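You operate a simulated robot arm through the tools that you are given. There is no shell and no other tool. Be economical: measure what you need, move in short steps, check, and stop when the job is done.

Carry out the task below with a simulated robot arm. There is one attempt and no reset: what you move stays moved.

TASK
Slide the white flush button along the top of the workbench until it stands next to the tall beige valve.
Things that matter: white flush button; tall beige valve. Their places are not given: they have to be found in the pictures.

It is judged by the outcome, as a careful person would: the job done as asked, and still so three seconds after it is handed in. It fails if anything else is knocked over, pushed out of place, dropped, spilled or broken.

THE ROBOT
A 7-joint arm with a two-finger parallel gripper, fixed in place. Base frame: the origin is at the foot of the arm, x ahead of it, y to its left, z up; the work surface is at about z = 0. Lengths are in m, angles in rad, forces in N, time in s.
With the tool pointing down near the work surface it reaches from about 0.24 to 0.62 m from the base axis. Its first joint turns from -1.152 to 1.152 rad. Payload 2.6 kg.
Tool frame: the origin (TCP) lies between the finger pads and is the grasp point; the fingertips stand 0.03 m ahead of it; z points along the fingers, y is the line along which they close. The gripper opens to 0.094 m. The fingers are 0.028 m wide and 0.01 m thick; the gripper's body (0.05 by 0.096 m) begins 0.055 m behind the TCP.
Orientation is that of the tool frame in the base frame, as a unit quaternion [x, y, z, w]. With the fingers straight down and closing along the base's y, the tool's x points along the base's -x, its y along +y and its z along -z.

THE INTERFACE
- The arm moves only by the tool play_rows. Its argument "plan" is one flat list of numbers, 7 for each row, row after row: the turn, a rotation vector about the tool's x, y, z in rad, then the shift along the tool's x, y, z in m, then the gripper command, from -1 (fully open) to 1 (shut), values between in proportion. In form: [ax, ay, az, tx, ty, tz, fingers, ax, ay, az, tx, ty, tz, fingers, ...]. A call has 1 to 8 rows; each row shifts and turns the commanded pose from where the row before left it, along the tool's axes as they then stand. A row lasts 0.2 s, in which the tool goes at most 0.05 m and 0.15 rad; a call with a longer step from one row to the next is refused whole, and so is a gripper value outside its range. A pose out of reach is approached as far as the arm can. The call stops where the force on the tool passes 40 N (or 10 N more than at its start, if that is more) or the arm is blocked; 0.2 s more then pass. The fingers move at their own pace (about 0.072 m/s each) and stop on an object; they squeeze with about 38 N. The grip force told is the motor's: it shows also when the fingers shut on nothing. Time passes only in rows, and 0.2 s behind the last, so rows that do not move let the fingers close. It gives the time, the measured TCP pose, the force on the tool (base axes), the opening and the grip force at its end, in the units of the frame above (readings bear some noise), and new pictures: "show" is both (left out), scene, wrist or none.
- Cameras (640 x 400 px; columns grow to the right, rows downward): "scene" is fixed at [0.0496, 0.4518, 0.5501]; the picture's right is [-0.57, -0.82, 0.00], its down [-0.56, 0.39, -0.73] and it looks along [0.60, -0.42, -0.68] (base axes); focal length 331 px, centre (320, 200). "wrist" rides on the gripper at [-0.037, 0, -0.058] in the tool frame; the picture's right is [0.00, -1.00, 0.00], its down [0.97, 0.00, -0.24] and it looks along [0.24, 0.00, 0.97] (tool axes); focal length 218 px, centre (320, 200).
- probe_pixels(camera, pixels): for up to 12 pixels [column, row] of the newest picture of that camera ("zoom" is the newest enlarged one), the place [x, y, z] in the base frame of the surface seen there, good to about 0.002 m. No time passes.
- enlarge(camera, box): a new picture of the part [left, top, right, bottom] of that camera's present view, enlarged. No time passes.
- finish_job(): hands the job in; it is judged then, once.

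Work in short steps. Measure before you move; look again where a grasp or a placing could have gone wrong, and mend it. You have 60 turns and 120 pictures in all, the two below and enlarged ones among them. Open the gripper and draw the arm clear of the work before you hand the job in, unless the task says otherwise; then end with one line.

The tools are called after ">>>" as name(argument=value, ...) on one line, values as JSON. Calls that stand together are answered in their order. play_rows: Moves the arm, as the interface text tells. Its arguments: {"type":"object","properties":{"plan":{"type":"array","items":{"type":"number"}},"show":{"type":"string","enum":["both","scene","wrist","none"]}},"required":["plan"]} The other tools are called the same way: probe_pixels (camera, pixels) gives the place of the surface under pixels of a picture; enlarge (camera, box) takes an enlarged picture of a part of a camera's view; finish_job () hands the job in.

At the start:

```text
time: 0.0
tool_pos: [0.225, 0.2495, 0.2811]
ee_rot: [0.0, 1.0, 0.0, -0.001]
contact_force: [-1.4, 0.2, -0.5]
gripper_width: 0.0938
gripper_force: 0.1
```

scene: 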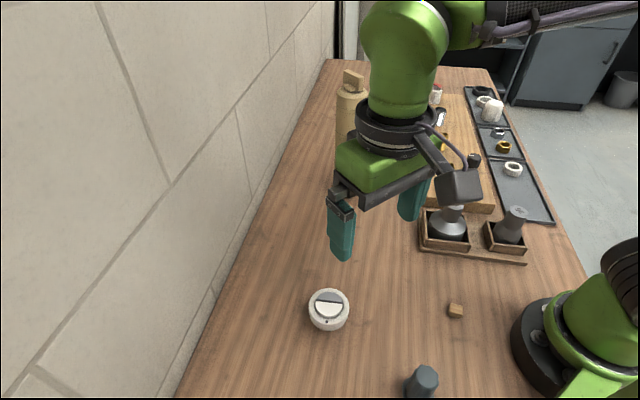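
wrist: 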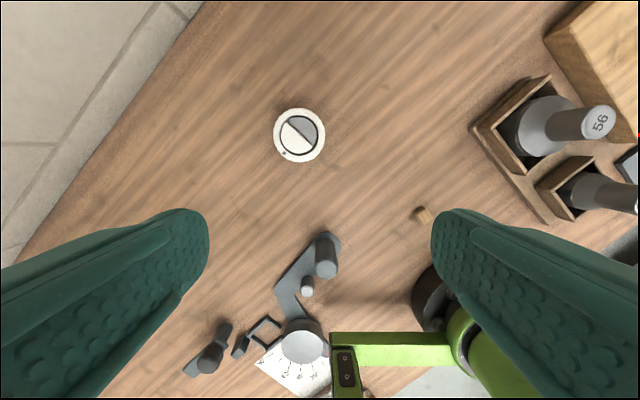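

The flush button is at scene (329,309). The beige valve seems to be at (350,100), partly hidden by the arm. I probe both.

>>> probe_pixels(camera="scene", pixels=[[329, 298], [329, 325], [312, 310], [348, 310], [350, 88], [345, 120], [340, 150], [353, 75], [436, 95], [440, 120], [300, 200], [330, 70]])

>>> enlarge(camera="scene", box=[300, 40, 560, 260])

>>> probe_pixels(camera="wrist", pixels=[[300, 135], [276, 135], [324, 135], [300, 110], [300, 160], [170, 100], [60, 220], [425, 215], [325, 245]])

```text
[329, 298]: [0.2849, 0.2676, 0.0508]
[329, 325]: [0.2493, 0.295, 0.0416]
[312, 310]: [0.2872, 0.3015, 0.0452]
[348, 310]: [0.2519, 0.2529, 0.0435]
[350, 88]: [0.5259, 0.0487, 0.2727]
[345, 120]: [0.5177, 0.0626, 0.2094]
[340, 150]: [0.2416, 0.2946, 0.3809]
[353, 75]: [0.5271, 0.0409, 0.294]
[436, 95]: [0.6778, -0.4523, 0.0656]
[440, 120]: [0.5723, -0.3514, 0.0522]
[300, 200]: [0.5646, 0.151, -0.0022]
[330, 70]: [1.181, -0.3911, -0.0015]
```

```text
1.82 times, centred on (430, 150) of scene
```

zoom: 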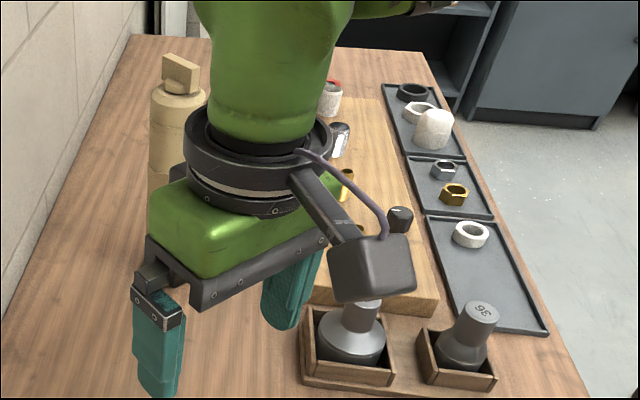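

```text
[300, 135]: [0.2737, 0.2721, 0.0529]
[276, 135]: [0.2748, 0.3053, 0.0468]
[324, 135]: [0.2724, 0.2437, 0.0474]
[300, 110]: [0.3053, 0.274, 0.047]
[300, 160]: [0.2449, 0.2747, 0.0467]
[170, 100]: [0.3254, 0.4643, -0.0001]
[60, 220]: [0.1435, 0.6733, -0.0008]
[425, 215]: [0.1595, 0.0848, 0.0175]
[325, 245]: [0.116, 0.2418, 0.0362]
```

The button is centred near (0.274, 0.274), about 0.062 wide and 0.05 tall. The valve stands near (0.54, 0.04) and is about 0.3 tall. I move above the button, which should also clear the view of the valve.

>>> play_rows(plan=[0, 0, 0, -0.025, 0.012, 0.02, -1, 0, 0, 0, -0.024, 0.0125, 0.03, -1, 0, 0, 0, 0, 0, 0.04, -1, 0, 0, 0, 0, 0, 0.04, -1, 0, 0, 0, 0, 0, 0, -1])

```text
time: 1.2
tool_pos: [0.2728, 0.2728, 0.1508]
ee_rot: [0.0, 1.0, 0.001, 0.0]
contact_force: [-0.1, 0.2, 0.5]
gripper_width: 0.094
gripper_force: 0.0
```

scene: 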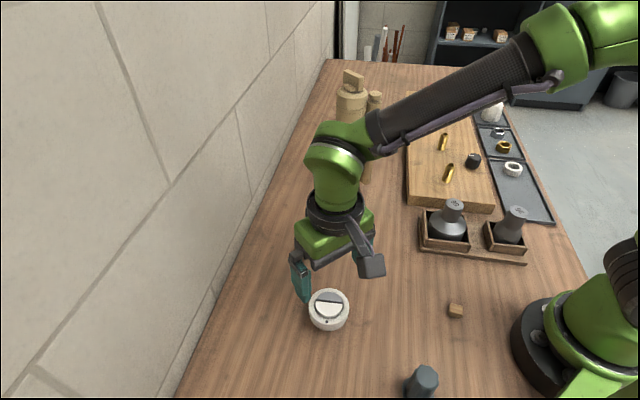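
wrist: 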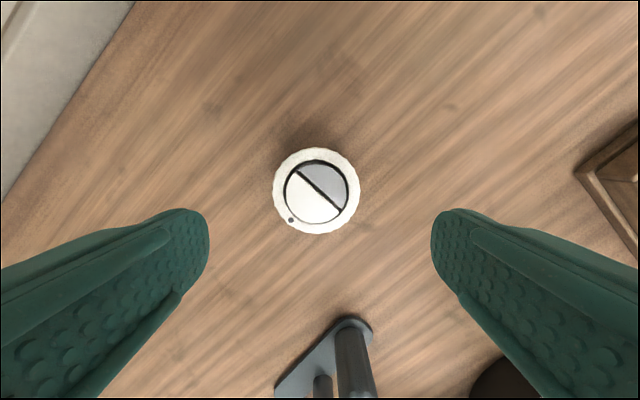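

The button sits at wrist (316,191). A second beige shape shows beside the valve at scene (374,100), so I look closer.

>>> enlarge(camera="scene", box=[310, 50, 430, 200])

>>> probe_pixels(camera="scene", pixels=[[350, 110], [374, 95], [374, 108], [368, 178], [368, 165], [352, 78], [340, 115], [364, 110], [390, 180]])

>>> probe_pixels(camera="wrist", pixels=[[316, 191], [277, 191], [356, 191], [316, 152], [316, 230]])

```text
2.67 times, centred on (370, 125) of scene
```

zoom: 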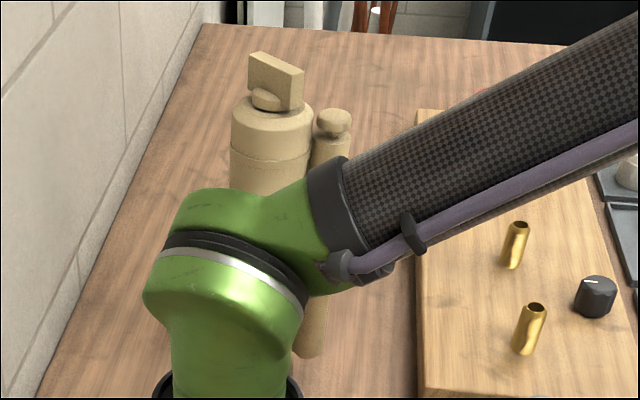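

```text
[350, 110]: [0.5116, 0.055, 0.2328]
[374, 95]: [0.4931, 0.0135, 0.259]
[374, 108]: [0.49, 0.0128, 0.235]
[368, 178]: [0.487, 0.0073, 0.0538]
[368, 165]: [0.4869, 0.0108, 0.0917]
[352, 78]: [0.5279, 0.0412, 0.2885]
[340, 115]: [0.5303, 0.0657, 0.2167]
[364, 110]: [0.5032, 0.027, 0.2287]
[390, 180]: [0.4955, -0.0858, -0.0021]
```

```text
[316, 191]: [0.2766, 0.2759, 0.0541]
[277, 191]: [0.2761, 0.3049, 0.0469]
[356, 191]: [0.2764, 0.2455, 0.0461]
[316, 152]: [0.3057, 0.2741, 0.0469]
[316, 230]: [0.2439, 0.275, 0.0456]
```

The valve is one piece: a main cylinder near (0.535, 0.035) with a side tube near (0.49, 0.005). I plan to push the button with a slightly open two-finger cradle, which keeps the wrist clear of the tall valve. I check where the dark wrist box sits.

>>> probe_pixels(camera="scene", pixels=[[372, 268], [378, 258], [365, 275], [350, 235], [320, 200], [355, 215], [305, 235], [300, 275], [356, 255]])

>>> play_rows(plan=[0, 0, 0.149, 0, 0, -0.005, -1, 0, 0, 0.149, 0, 0, -0.005, -1, 0, 0, 0.149, 0, 0, 0, -1, 0, 0, 0.149, 0, 0, 0, -0.25, 0, 0, 0.149, 0, 0, 0, -0.25, 0, 0, 0, 0.04, 0, 0, -0.25, 0, 0, 0, 0.04, 0, 0, -0.25, 0, 0, 0, 0, 0, 0, -0.25])

```text
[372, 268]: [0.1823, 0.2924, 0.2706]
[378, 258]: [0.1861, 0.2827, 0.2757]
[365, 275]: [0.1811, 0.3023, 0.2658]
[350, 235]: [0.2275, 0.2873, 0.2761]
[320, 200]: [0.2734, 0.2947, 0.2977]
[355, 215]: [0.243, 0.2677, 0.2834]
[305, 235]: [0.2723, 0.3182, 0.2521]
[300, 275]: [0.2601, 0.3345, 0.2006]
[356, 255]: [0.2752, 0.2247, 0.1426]
```

```text
time: 3.0
tool_pos: [0.2168, 0.3277, 0.1607]
ee_rot: [0.364, 0.932, 0.0, 0.0]
contact_force: [0.4, -0.8, 0.0]
gripper_width: 0.0586
gripper_force: 0.1
```

scene: 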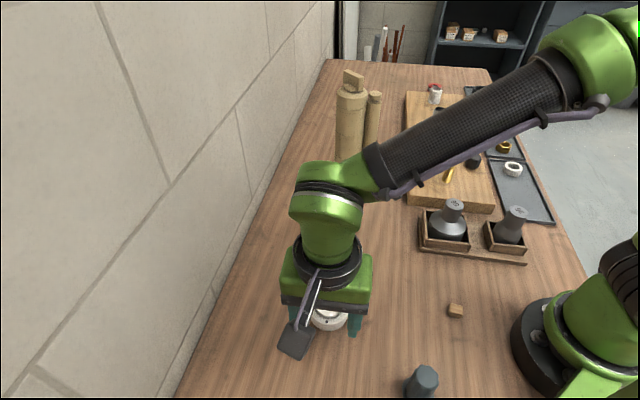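
wrist: 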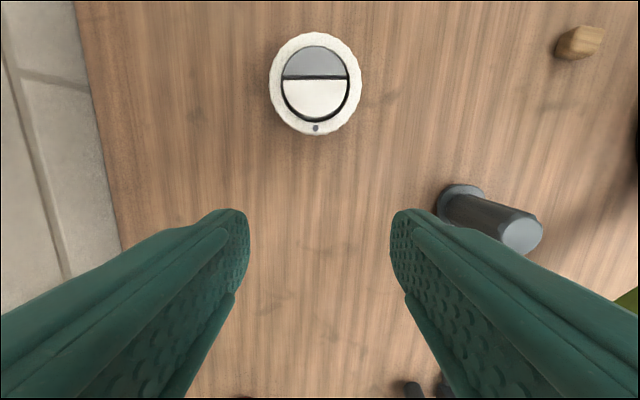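

The wrist box now trails behind the tool, on the far side from the valve, and the valve's lower part is visible at scene (350,140). I measure its footprint and the button again.

>>> enlarge(camera="scene", box=[310, 60, 410, 180])

>>> probe_pixels(camera="scene", pixels=[[337, 140], [345, 140], [350, 150], [360, 140], [337, 155], [345, 158], [368, 140], [376, 140], [333, 160], [385, 115], [360, 158]])

>>> probe_pixels(camera="wrist", pixels=[[315, 84], [273, 84], [358, 84], [315, 130], [315, 40], [90, 100], [110, 210], [465, 190], [575, 45]])

```text
3.33 times, centred on (360, 120) of scene
```

zoom: 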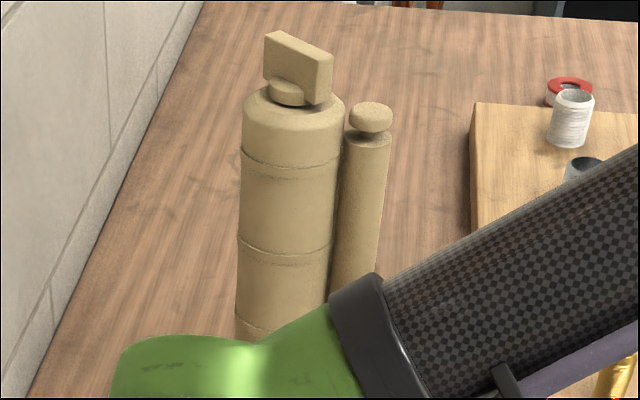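

```text
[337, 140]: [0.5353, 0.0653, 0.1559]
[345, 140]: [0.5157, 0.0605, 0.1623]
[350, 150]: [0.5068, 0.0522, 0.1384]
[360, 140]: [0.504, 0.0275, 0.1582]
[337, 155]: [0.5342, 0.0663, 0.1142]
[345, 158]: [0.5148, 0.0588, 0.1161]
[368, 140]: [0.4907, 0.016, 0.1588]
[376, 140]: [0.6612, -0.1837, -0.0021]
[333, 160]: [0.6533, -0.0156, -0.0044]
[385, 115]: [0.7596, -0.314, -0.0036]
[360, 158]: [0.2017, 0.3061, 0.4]
```

```text
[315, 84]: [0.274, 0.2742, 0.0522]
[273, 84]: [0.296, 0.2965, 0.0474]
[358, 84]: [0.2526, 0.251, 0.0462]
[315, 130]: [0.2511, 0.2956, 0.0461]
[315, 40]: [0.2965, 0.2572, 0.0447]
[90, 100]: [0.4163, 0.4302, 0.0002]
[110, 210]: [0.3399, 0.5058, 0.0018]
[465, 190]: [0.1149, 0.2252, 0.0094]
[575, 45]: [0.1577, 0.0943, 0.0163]
```

The valve's main cylinder has its centre at about (0.530, 0.038) and a radius of 0.0275. The button is at (0.274, 0.2745), and the tool is straight behind it on the line between them (0.078 m back). I descend and narrow the fingers to about 0.036 m.

>>> play_rows(plan=[0, 0, 0, 0, 0, 0.04, 0.24, 0, 0, 0, 0, 0, 0.04, 0.24, 0, 0, 0, 0, 0, 0.02, 0.24, 0, 0, 0, 0, 0, 0.02, 0.24, 0, 0, 0, 0, 0, 0, 0.24])

```text
time: 4.2
tool_pos: [0.2153, 0.3266, 0.0403]
ee_rot: [0.363, 0.932, 0.0, 0.0]
contact_force: [0.1, -0.6, -0.3]
gripper_width: 0.0359
gripper_force: 0.0
```

scene: 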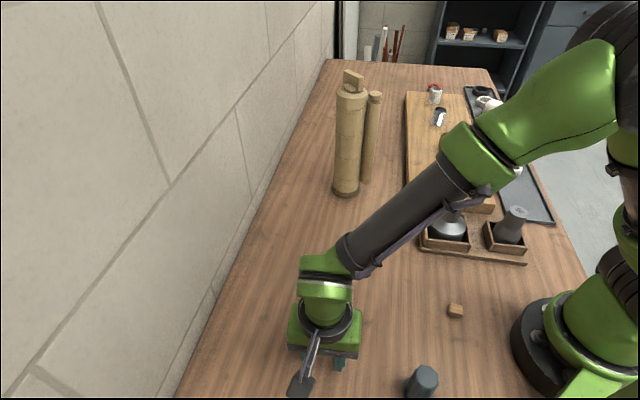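
wrist: 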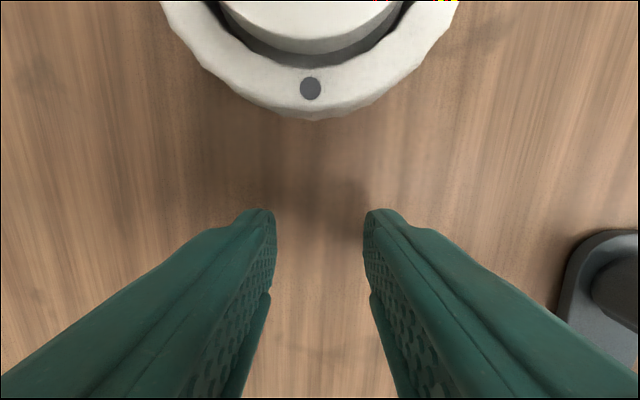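

The whole valve is visible now, with a collar at its foot at (346,190). I measure it before pushing.

>>> enlarge(camera="scene", box=[300, 140, 400, 210])

>>> probe_pixels(camera="scene", pixels=[[333, 188], [338, 193], [345, 195], [353, 194], [358, 189], [345, 188], [362, 180], [368, 182], [346, 165], [320, 262], [310, 290]])

```text
5.71 times, centred on (350, 175) of scene
```

zoom: 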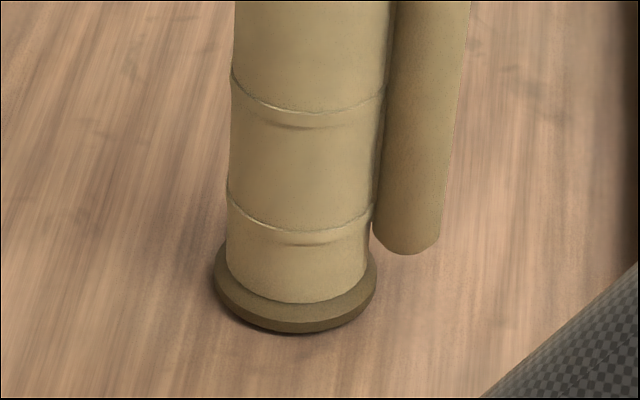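

```text
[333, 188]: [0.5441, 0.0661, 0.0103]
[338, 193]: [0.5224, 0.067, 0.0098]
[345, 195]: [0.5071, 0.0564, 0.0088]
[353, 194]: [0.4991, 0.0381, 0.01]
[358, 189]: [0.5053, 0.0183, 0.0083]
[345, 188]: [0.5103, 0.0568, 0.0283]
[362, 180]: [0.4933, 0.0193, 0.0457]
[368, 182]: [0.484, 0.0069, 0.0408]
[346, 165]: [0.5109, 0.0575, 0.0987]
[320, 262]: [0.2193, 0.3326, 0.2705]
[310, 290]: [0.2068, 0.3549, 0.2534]
```

The collar radius is about 0.031 around (0.530, 0.037), so I aim for a final centre distance of about 0.072 (a gap of about 1 cm). I shift 1.5 mm sideways and begin the push.

>>> play_rows(plan=[0, 0, 0, -0.015, 0.0015, 0, 0.24, 0, 0, 0, -0.015, 0, 0, 0.24, 0, 0, 0, -0.01, 0, 0, 0.24, 0, 0, 0, -0.01, 0, 0, 0.24, 0, 0, 0, -0.01, 0, 0, 0.24, 0, 0, 0, -0.015, 0, 0, 0.24, 0, 0, 0, -0.015, 0, 0, 0.24])

```text
time: 5.8
tool_pos: [0.2837, 0.2675, 0.0419]
ee_rot: [0.364, 0.931, 0.0, 0.0]
contact_force: [-0.3, 1.4, -0.6]
gripper_width: 0.0363
gripper_force: 0.7
```

scene: 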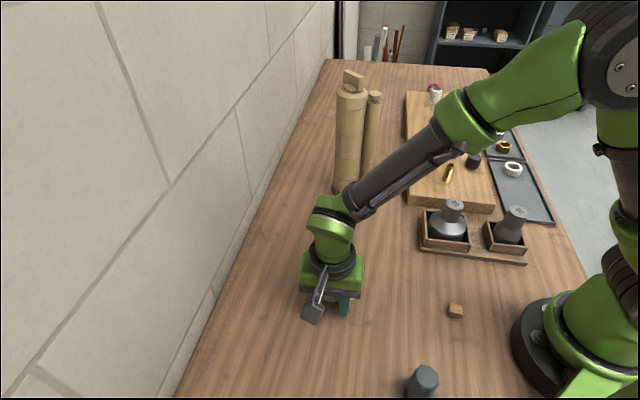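
wrist: 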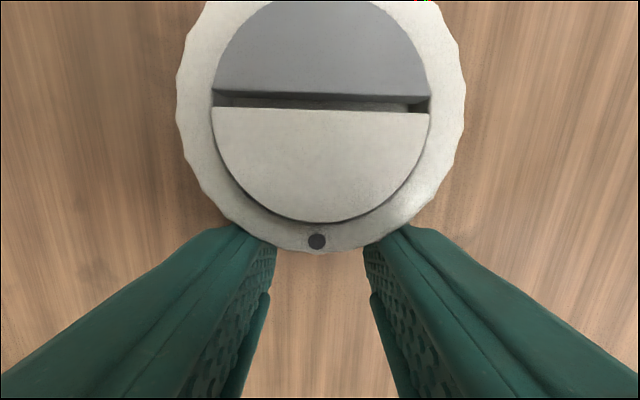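

The button at wrist (320,105) sits squarely in the cradle. I measure its offset from the tool.

>>> probe_pixels(camera="wrist", pixels=[[318, 250], [178, 90], [463, 90], [320, 130], [320, 75]])

```text
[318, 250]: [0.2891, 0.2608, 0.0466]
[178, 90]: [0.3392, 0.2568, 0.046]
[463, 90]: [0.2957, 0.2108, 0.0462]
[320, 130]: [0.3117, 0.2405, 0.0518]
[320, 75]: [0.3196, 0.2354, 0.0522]
```

The button centre is about 0.040 m ahead of the TCP, with about 0.225 m left to go. I push 0.12 m more.

>>> play_rows(plan=[0, 0, 0, -0.01, 0, 0, 0.24, 0, 0, 0, -0.015, 0, 0, 0.24, 0, 0, 0, -0.015, 0, 0, 0.24, 0, 0, 0, -0.02, 0, 0, 0.24, 0, 0, 0, -0.02, 0, 0, 0.24, 0, 0, 0, -0.02, 0, 0, 0.24, 0, 0, 0, -0.015, 0, 0, 0.24, 0, 0, 0, -0.005, 0, 0, 0.24])

```text
time: 7.6
tool_pos: [0.3697, 0.1884, 0.0421]
ee_rot: [0.364, 0.931, -0.001, 0.0]
contact_force: [-0.5, 1.0, 0.1]
gripper_width: 0.0362
gripper_force: 0.3
```

scene: 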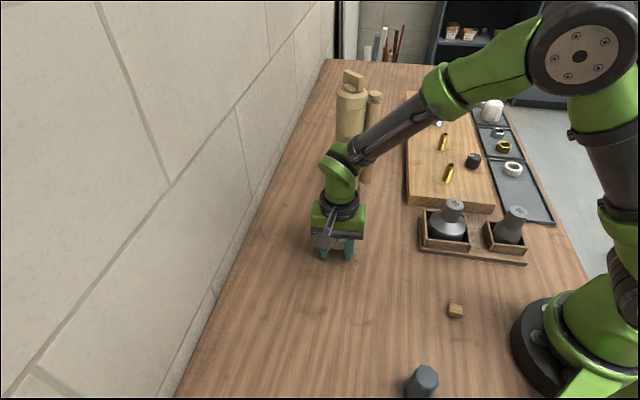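
wrist: 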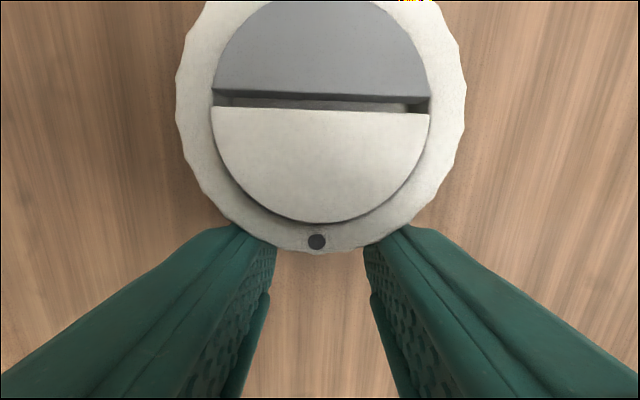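

The button is still well cradled. Before closing in I measure how the wrist and forearm lie relative to the valve.

>>> probe_pixels(camera="scene", pixels=[[340, 170], [328, 165], [345, 150], [354, 180], [365, 145], [385, 150], [375, 128], [340, 208], [355, 205], [318, 215], [362, 218], [425, 115]])

>>> enlarge(camera="scene", box=[290, 60, 450, 270])

```text
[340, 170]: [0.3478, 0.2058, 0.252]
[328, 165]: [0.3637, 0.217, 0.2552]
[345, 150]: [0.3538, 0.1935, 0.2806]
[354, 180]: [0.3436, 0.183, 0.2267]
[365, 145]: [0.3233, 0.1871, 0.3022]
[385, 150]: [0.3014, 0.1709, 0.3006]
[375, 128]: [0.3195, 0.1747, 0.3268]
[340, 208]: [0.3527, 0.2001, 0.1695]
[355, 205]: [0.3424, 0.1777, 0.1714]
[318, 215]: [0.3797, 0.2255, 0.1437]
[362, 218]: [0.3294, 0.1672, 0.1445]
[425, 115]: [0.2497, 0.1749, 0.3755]
```

```text
1.90 times, centred on (370, 165) of scene
```

zoom: 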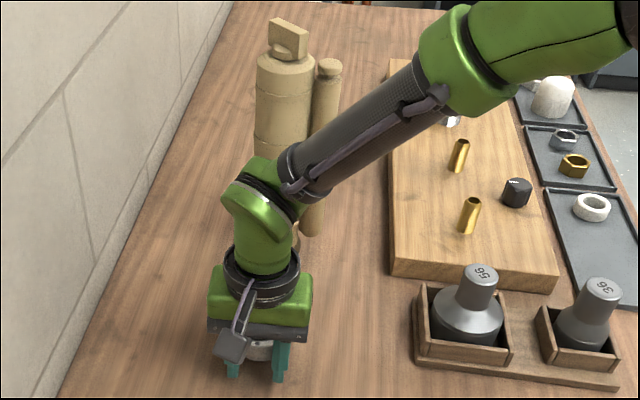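

The wrist link stays within about 0.04 m of the tool axis and the forearm runs back toward the base, so there is clearance. I push 0.08 m more.

>>> play_rows(plan=[0, 0, 0, -0.01, 0, 0, 0.24, 0, 0, 0, -0.01, 0, 0, 0.24, 0, 0, 0, -0.015, 0, 0, 0.24, 0, 0, 0, -0.015, 0, 0, 0.24, 0, 0, 0, -0.015, 0, 0, 0.24, 0, 0, 0, -0.01, 0, 0, 0.24, 0, 0, 0, -0.005, 0, 0, 0.24])

```text
time: 9.2
tool_pos: [0.4299, 0.1324, 0.0406]
ee_rot: [0.364, 0.932, 0.0, 0.0]
contact_force: [-0.5, 1.5, 0.5]
gripper_width: 0.0362
gripper_force: 0.5
```

scene: 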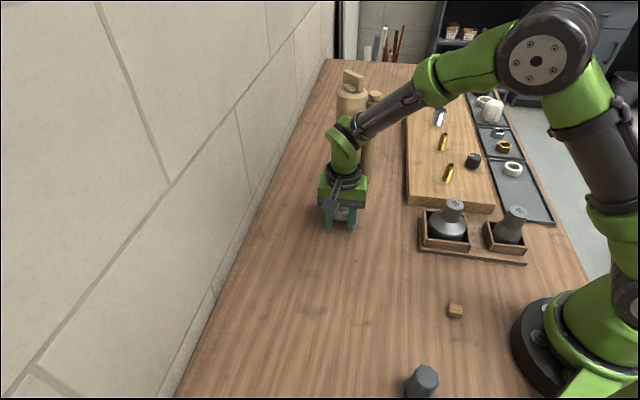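
wrist: 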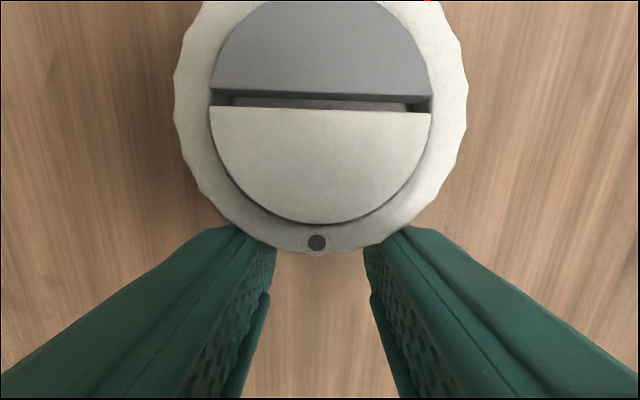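

The button centre is at about (0.459, 0.105), 0.098 from the valve axis. I push 0.025 m more, slowly.

>>> play_rows(plan=[0, 0, 0, -0.006, 0, 0, 0.24, 0, 0, 0, -0.007, 0, 0, 0.24, 0, 0, 0, -0.007, 0, 0, 0.24, 0, 0, 0, -0.005, 0, 0, 0.24, 0, 0, 0, 0, 0, 0, 0.24])

```text
time: 10.4
tool_pos: [0.4487, 0.1154, 0.0415]
ee_rot: [0.364, 0.932, 0.001, 0.0]
contact_force: [-0.4, 0.6, 0.7]
gripper_width: 0.0361
gripper_force: 0.6
```

scene: 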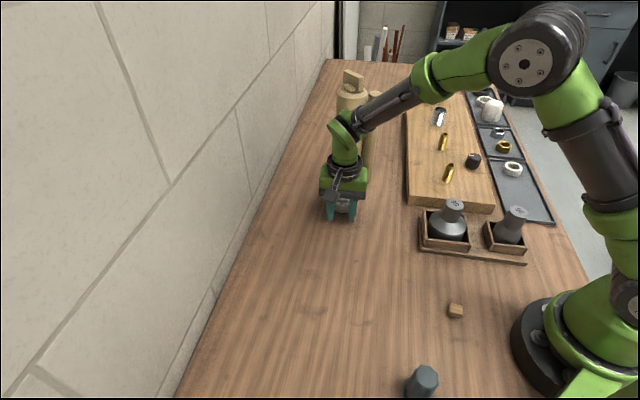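
wrist: 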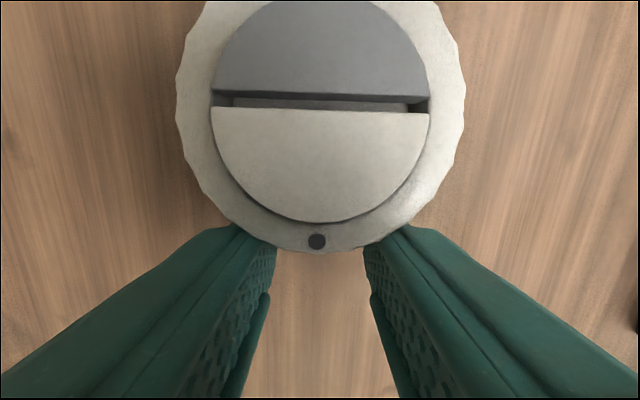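

The button should now be about 1 cm from the valve's foot. I back straight away and lift to check.

>>> play_rows(plan=[0, 0, 0, 0.015, 0, 0, 0.24, 0, 0, 0, 0.025, 0, 0, 0.24, 0, 0, 0, 0.04, 0, 0, 0.24, 0, 0, 0, 0.04, 0, -0.01, 0.24, 0, 0, 0, 0.04, 0, -0.02, 0, 0, 0, 0, 0.04, 0, -0.02, -0.5, 0, 0, 0, 0.04, 0, -0.02, -1, 0, 0, 0, 0, 0, 0, -1])

```text
time: 12.2
tool_pos: [0.2706, 0.2782, 0.1117]
ee_rot: [0.364, 0.931, 0.0, 0.0]
contact_force: [0.7, 0.5, 0.4]
gripper_width: 0.0939
gripper_force: 0.1
```

scene: 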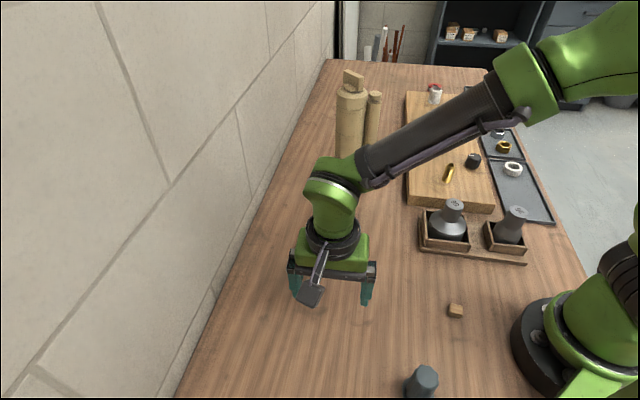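
wrist: 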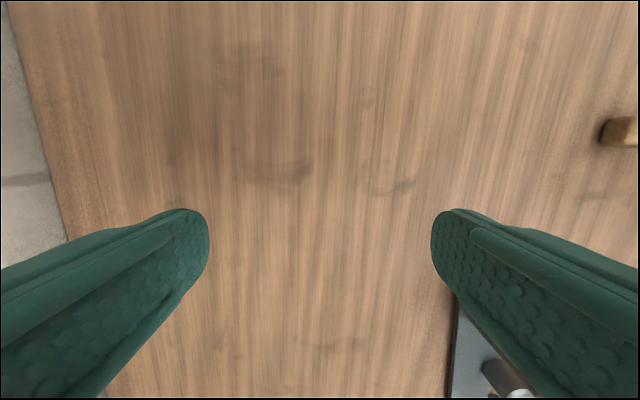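

The wrist still hides the button, so I back off another 0.08 m along the same line, to where the view was clear before.

>>> play_rows(plan=[0, 0, 0, 0.04, 0, 0.01, -1, 0, 0, 0, 0.04, 0, 0.03, -1, 0, 0, 0, 0, 0, 0.02, -1, 0, 0, 0, 0, 0, 0, -1], show="scene")

>>> enlarge(camera="scene", box=[290, 130, 410, 230])

```text
time: 13.2
tool_pos: [0.2116, 0.3304, 0.053]
ee_rot: [0.364, 0.931, 0.0, 0.001]
contact_force: [0.1, -0.3, -0.1]
gripper_width: 0.0941
gripper_force: 0.0
```

scene: 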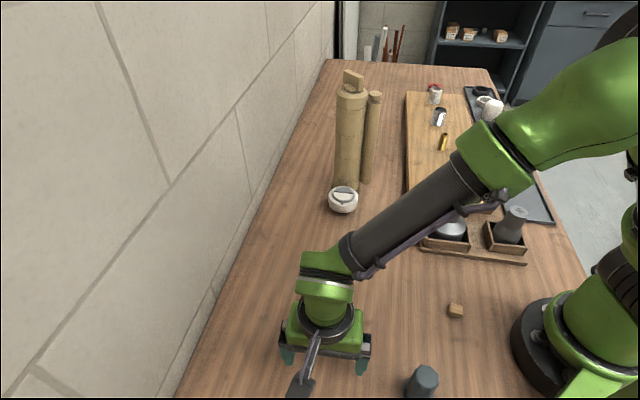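

```text
4.00 times, centred on (350, 180) of scene
```

zoom: 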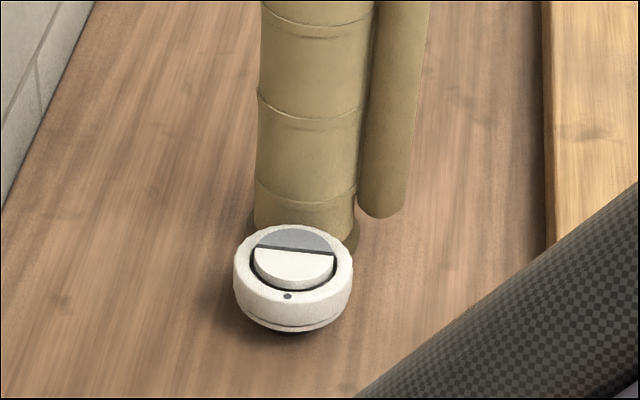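

>>> probe_pixels(camera="zoom", pixels=[[236, 262], [350, 262], [293, 300], [293, 229], [295, 262], [300, 150], [390, 200]])

```text
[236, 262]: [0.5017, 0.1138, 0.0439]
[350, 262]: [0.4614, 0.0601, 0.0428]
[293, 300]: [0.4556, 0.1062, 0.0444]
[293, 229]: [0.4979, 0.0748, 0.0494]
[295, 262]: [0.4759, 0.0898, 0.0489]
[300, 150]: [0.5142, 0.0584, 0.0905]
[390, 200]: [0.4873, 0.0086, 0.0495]
```

The button centre is at about (0.478, 0.088), roughly 1 cm from the collar. The valve has not moved. I raise the arm clear before handing in.

>>> play_rows(plan=[0, 0, 0, 0, 0, -0.04, -1, 0, 0, 0, 0, 0, -0.05, -1, 0, 0, 0, 0, 0, -0.05, -1, 0, 0, 0, 0, 0, 0, -1], show="scene")

```text
time: 14.2
tool_pos: [0.2138, 0.3318, 0.1931]
ee_rot: [0.364, 0.931, -0.001, 0.0]
contact_force: [-0.6, 0.7, 0.1]
gripper_width: 0.0942
gripper_force: 0.0
```

scene: 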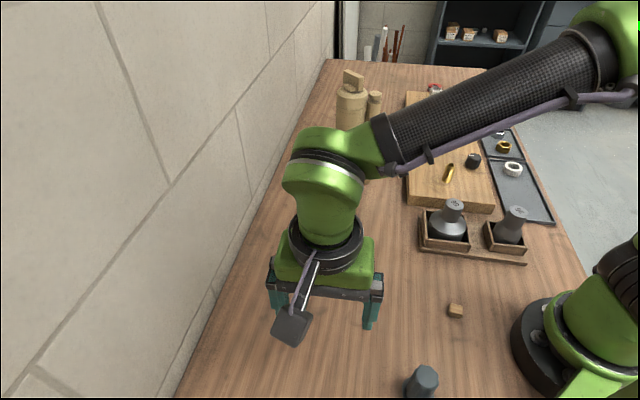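

The arm is clear and the gripper is open, so I hand the job in.

>>> finish_job()

```text
The job is handed in.
```

I slid the white flush button along the workbench until it stood about 1 cm from the foot of the tall beige valve; the valve did not move, and I saw nothing else disturbed.
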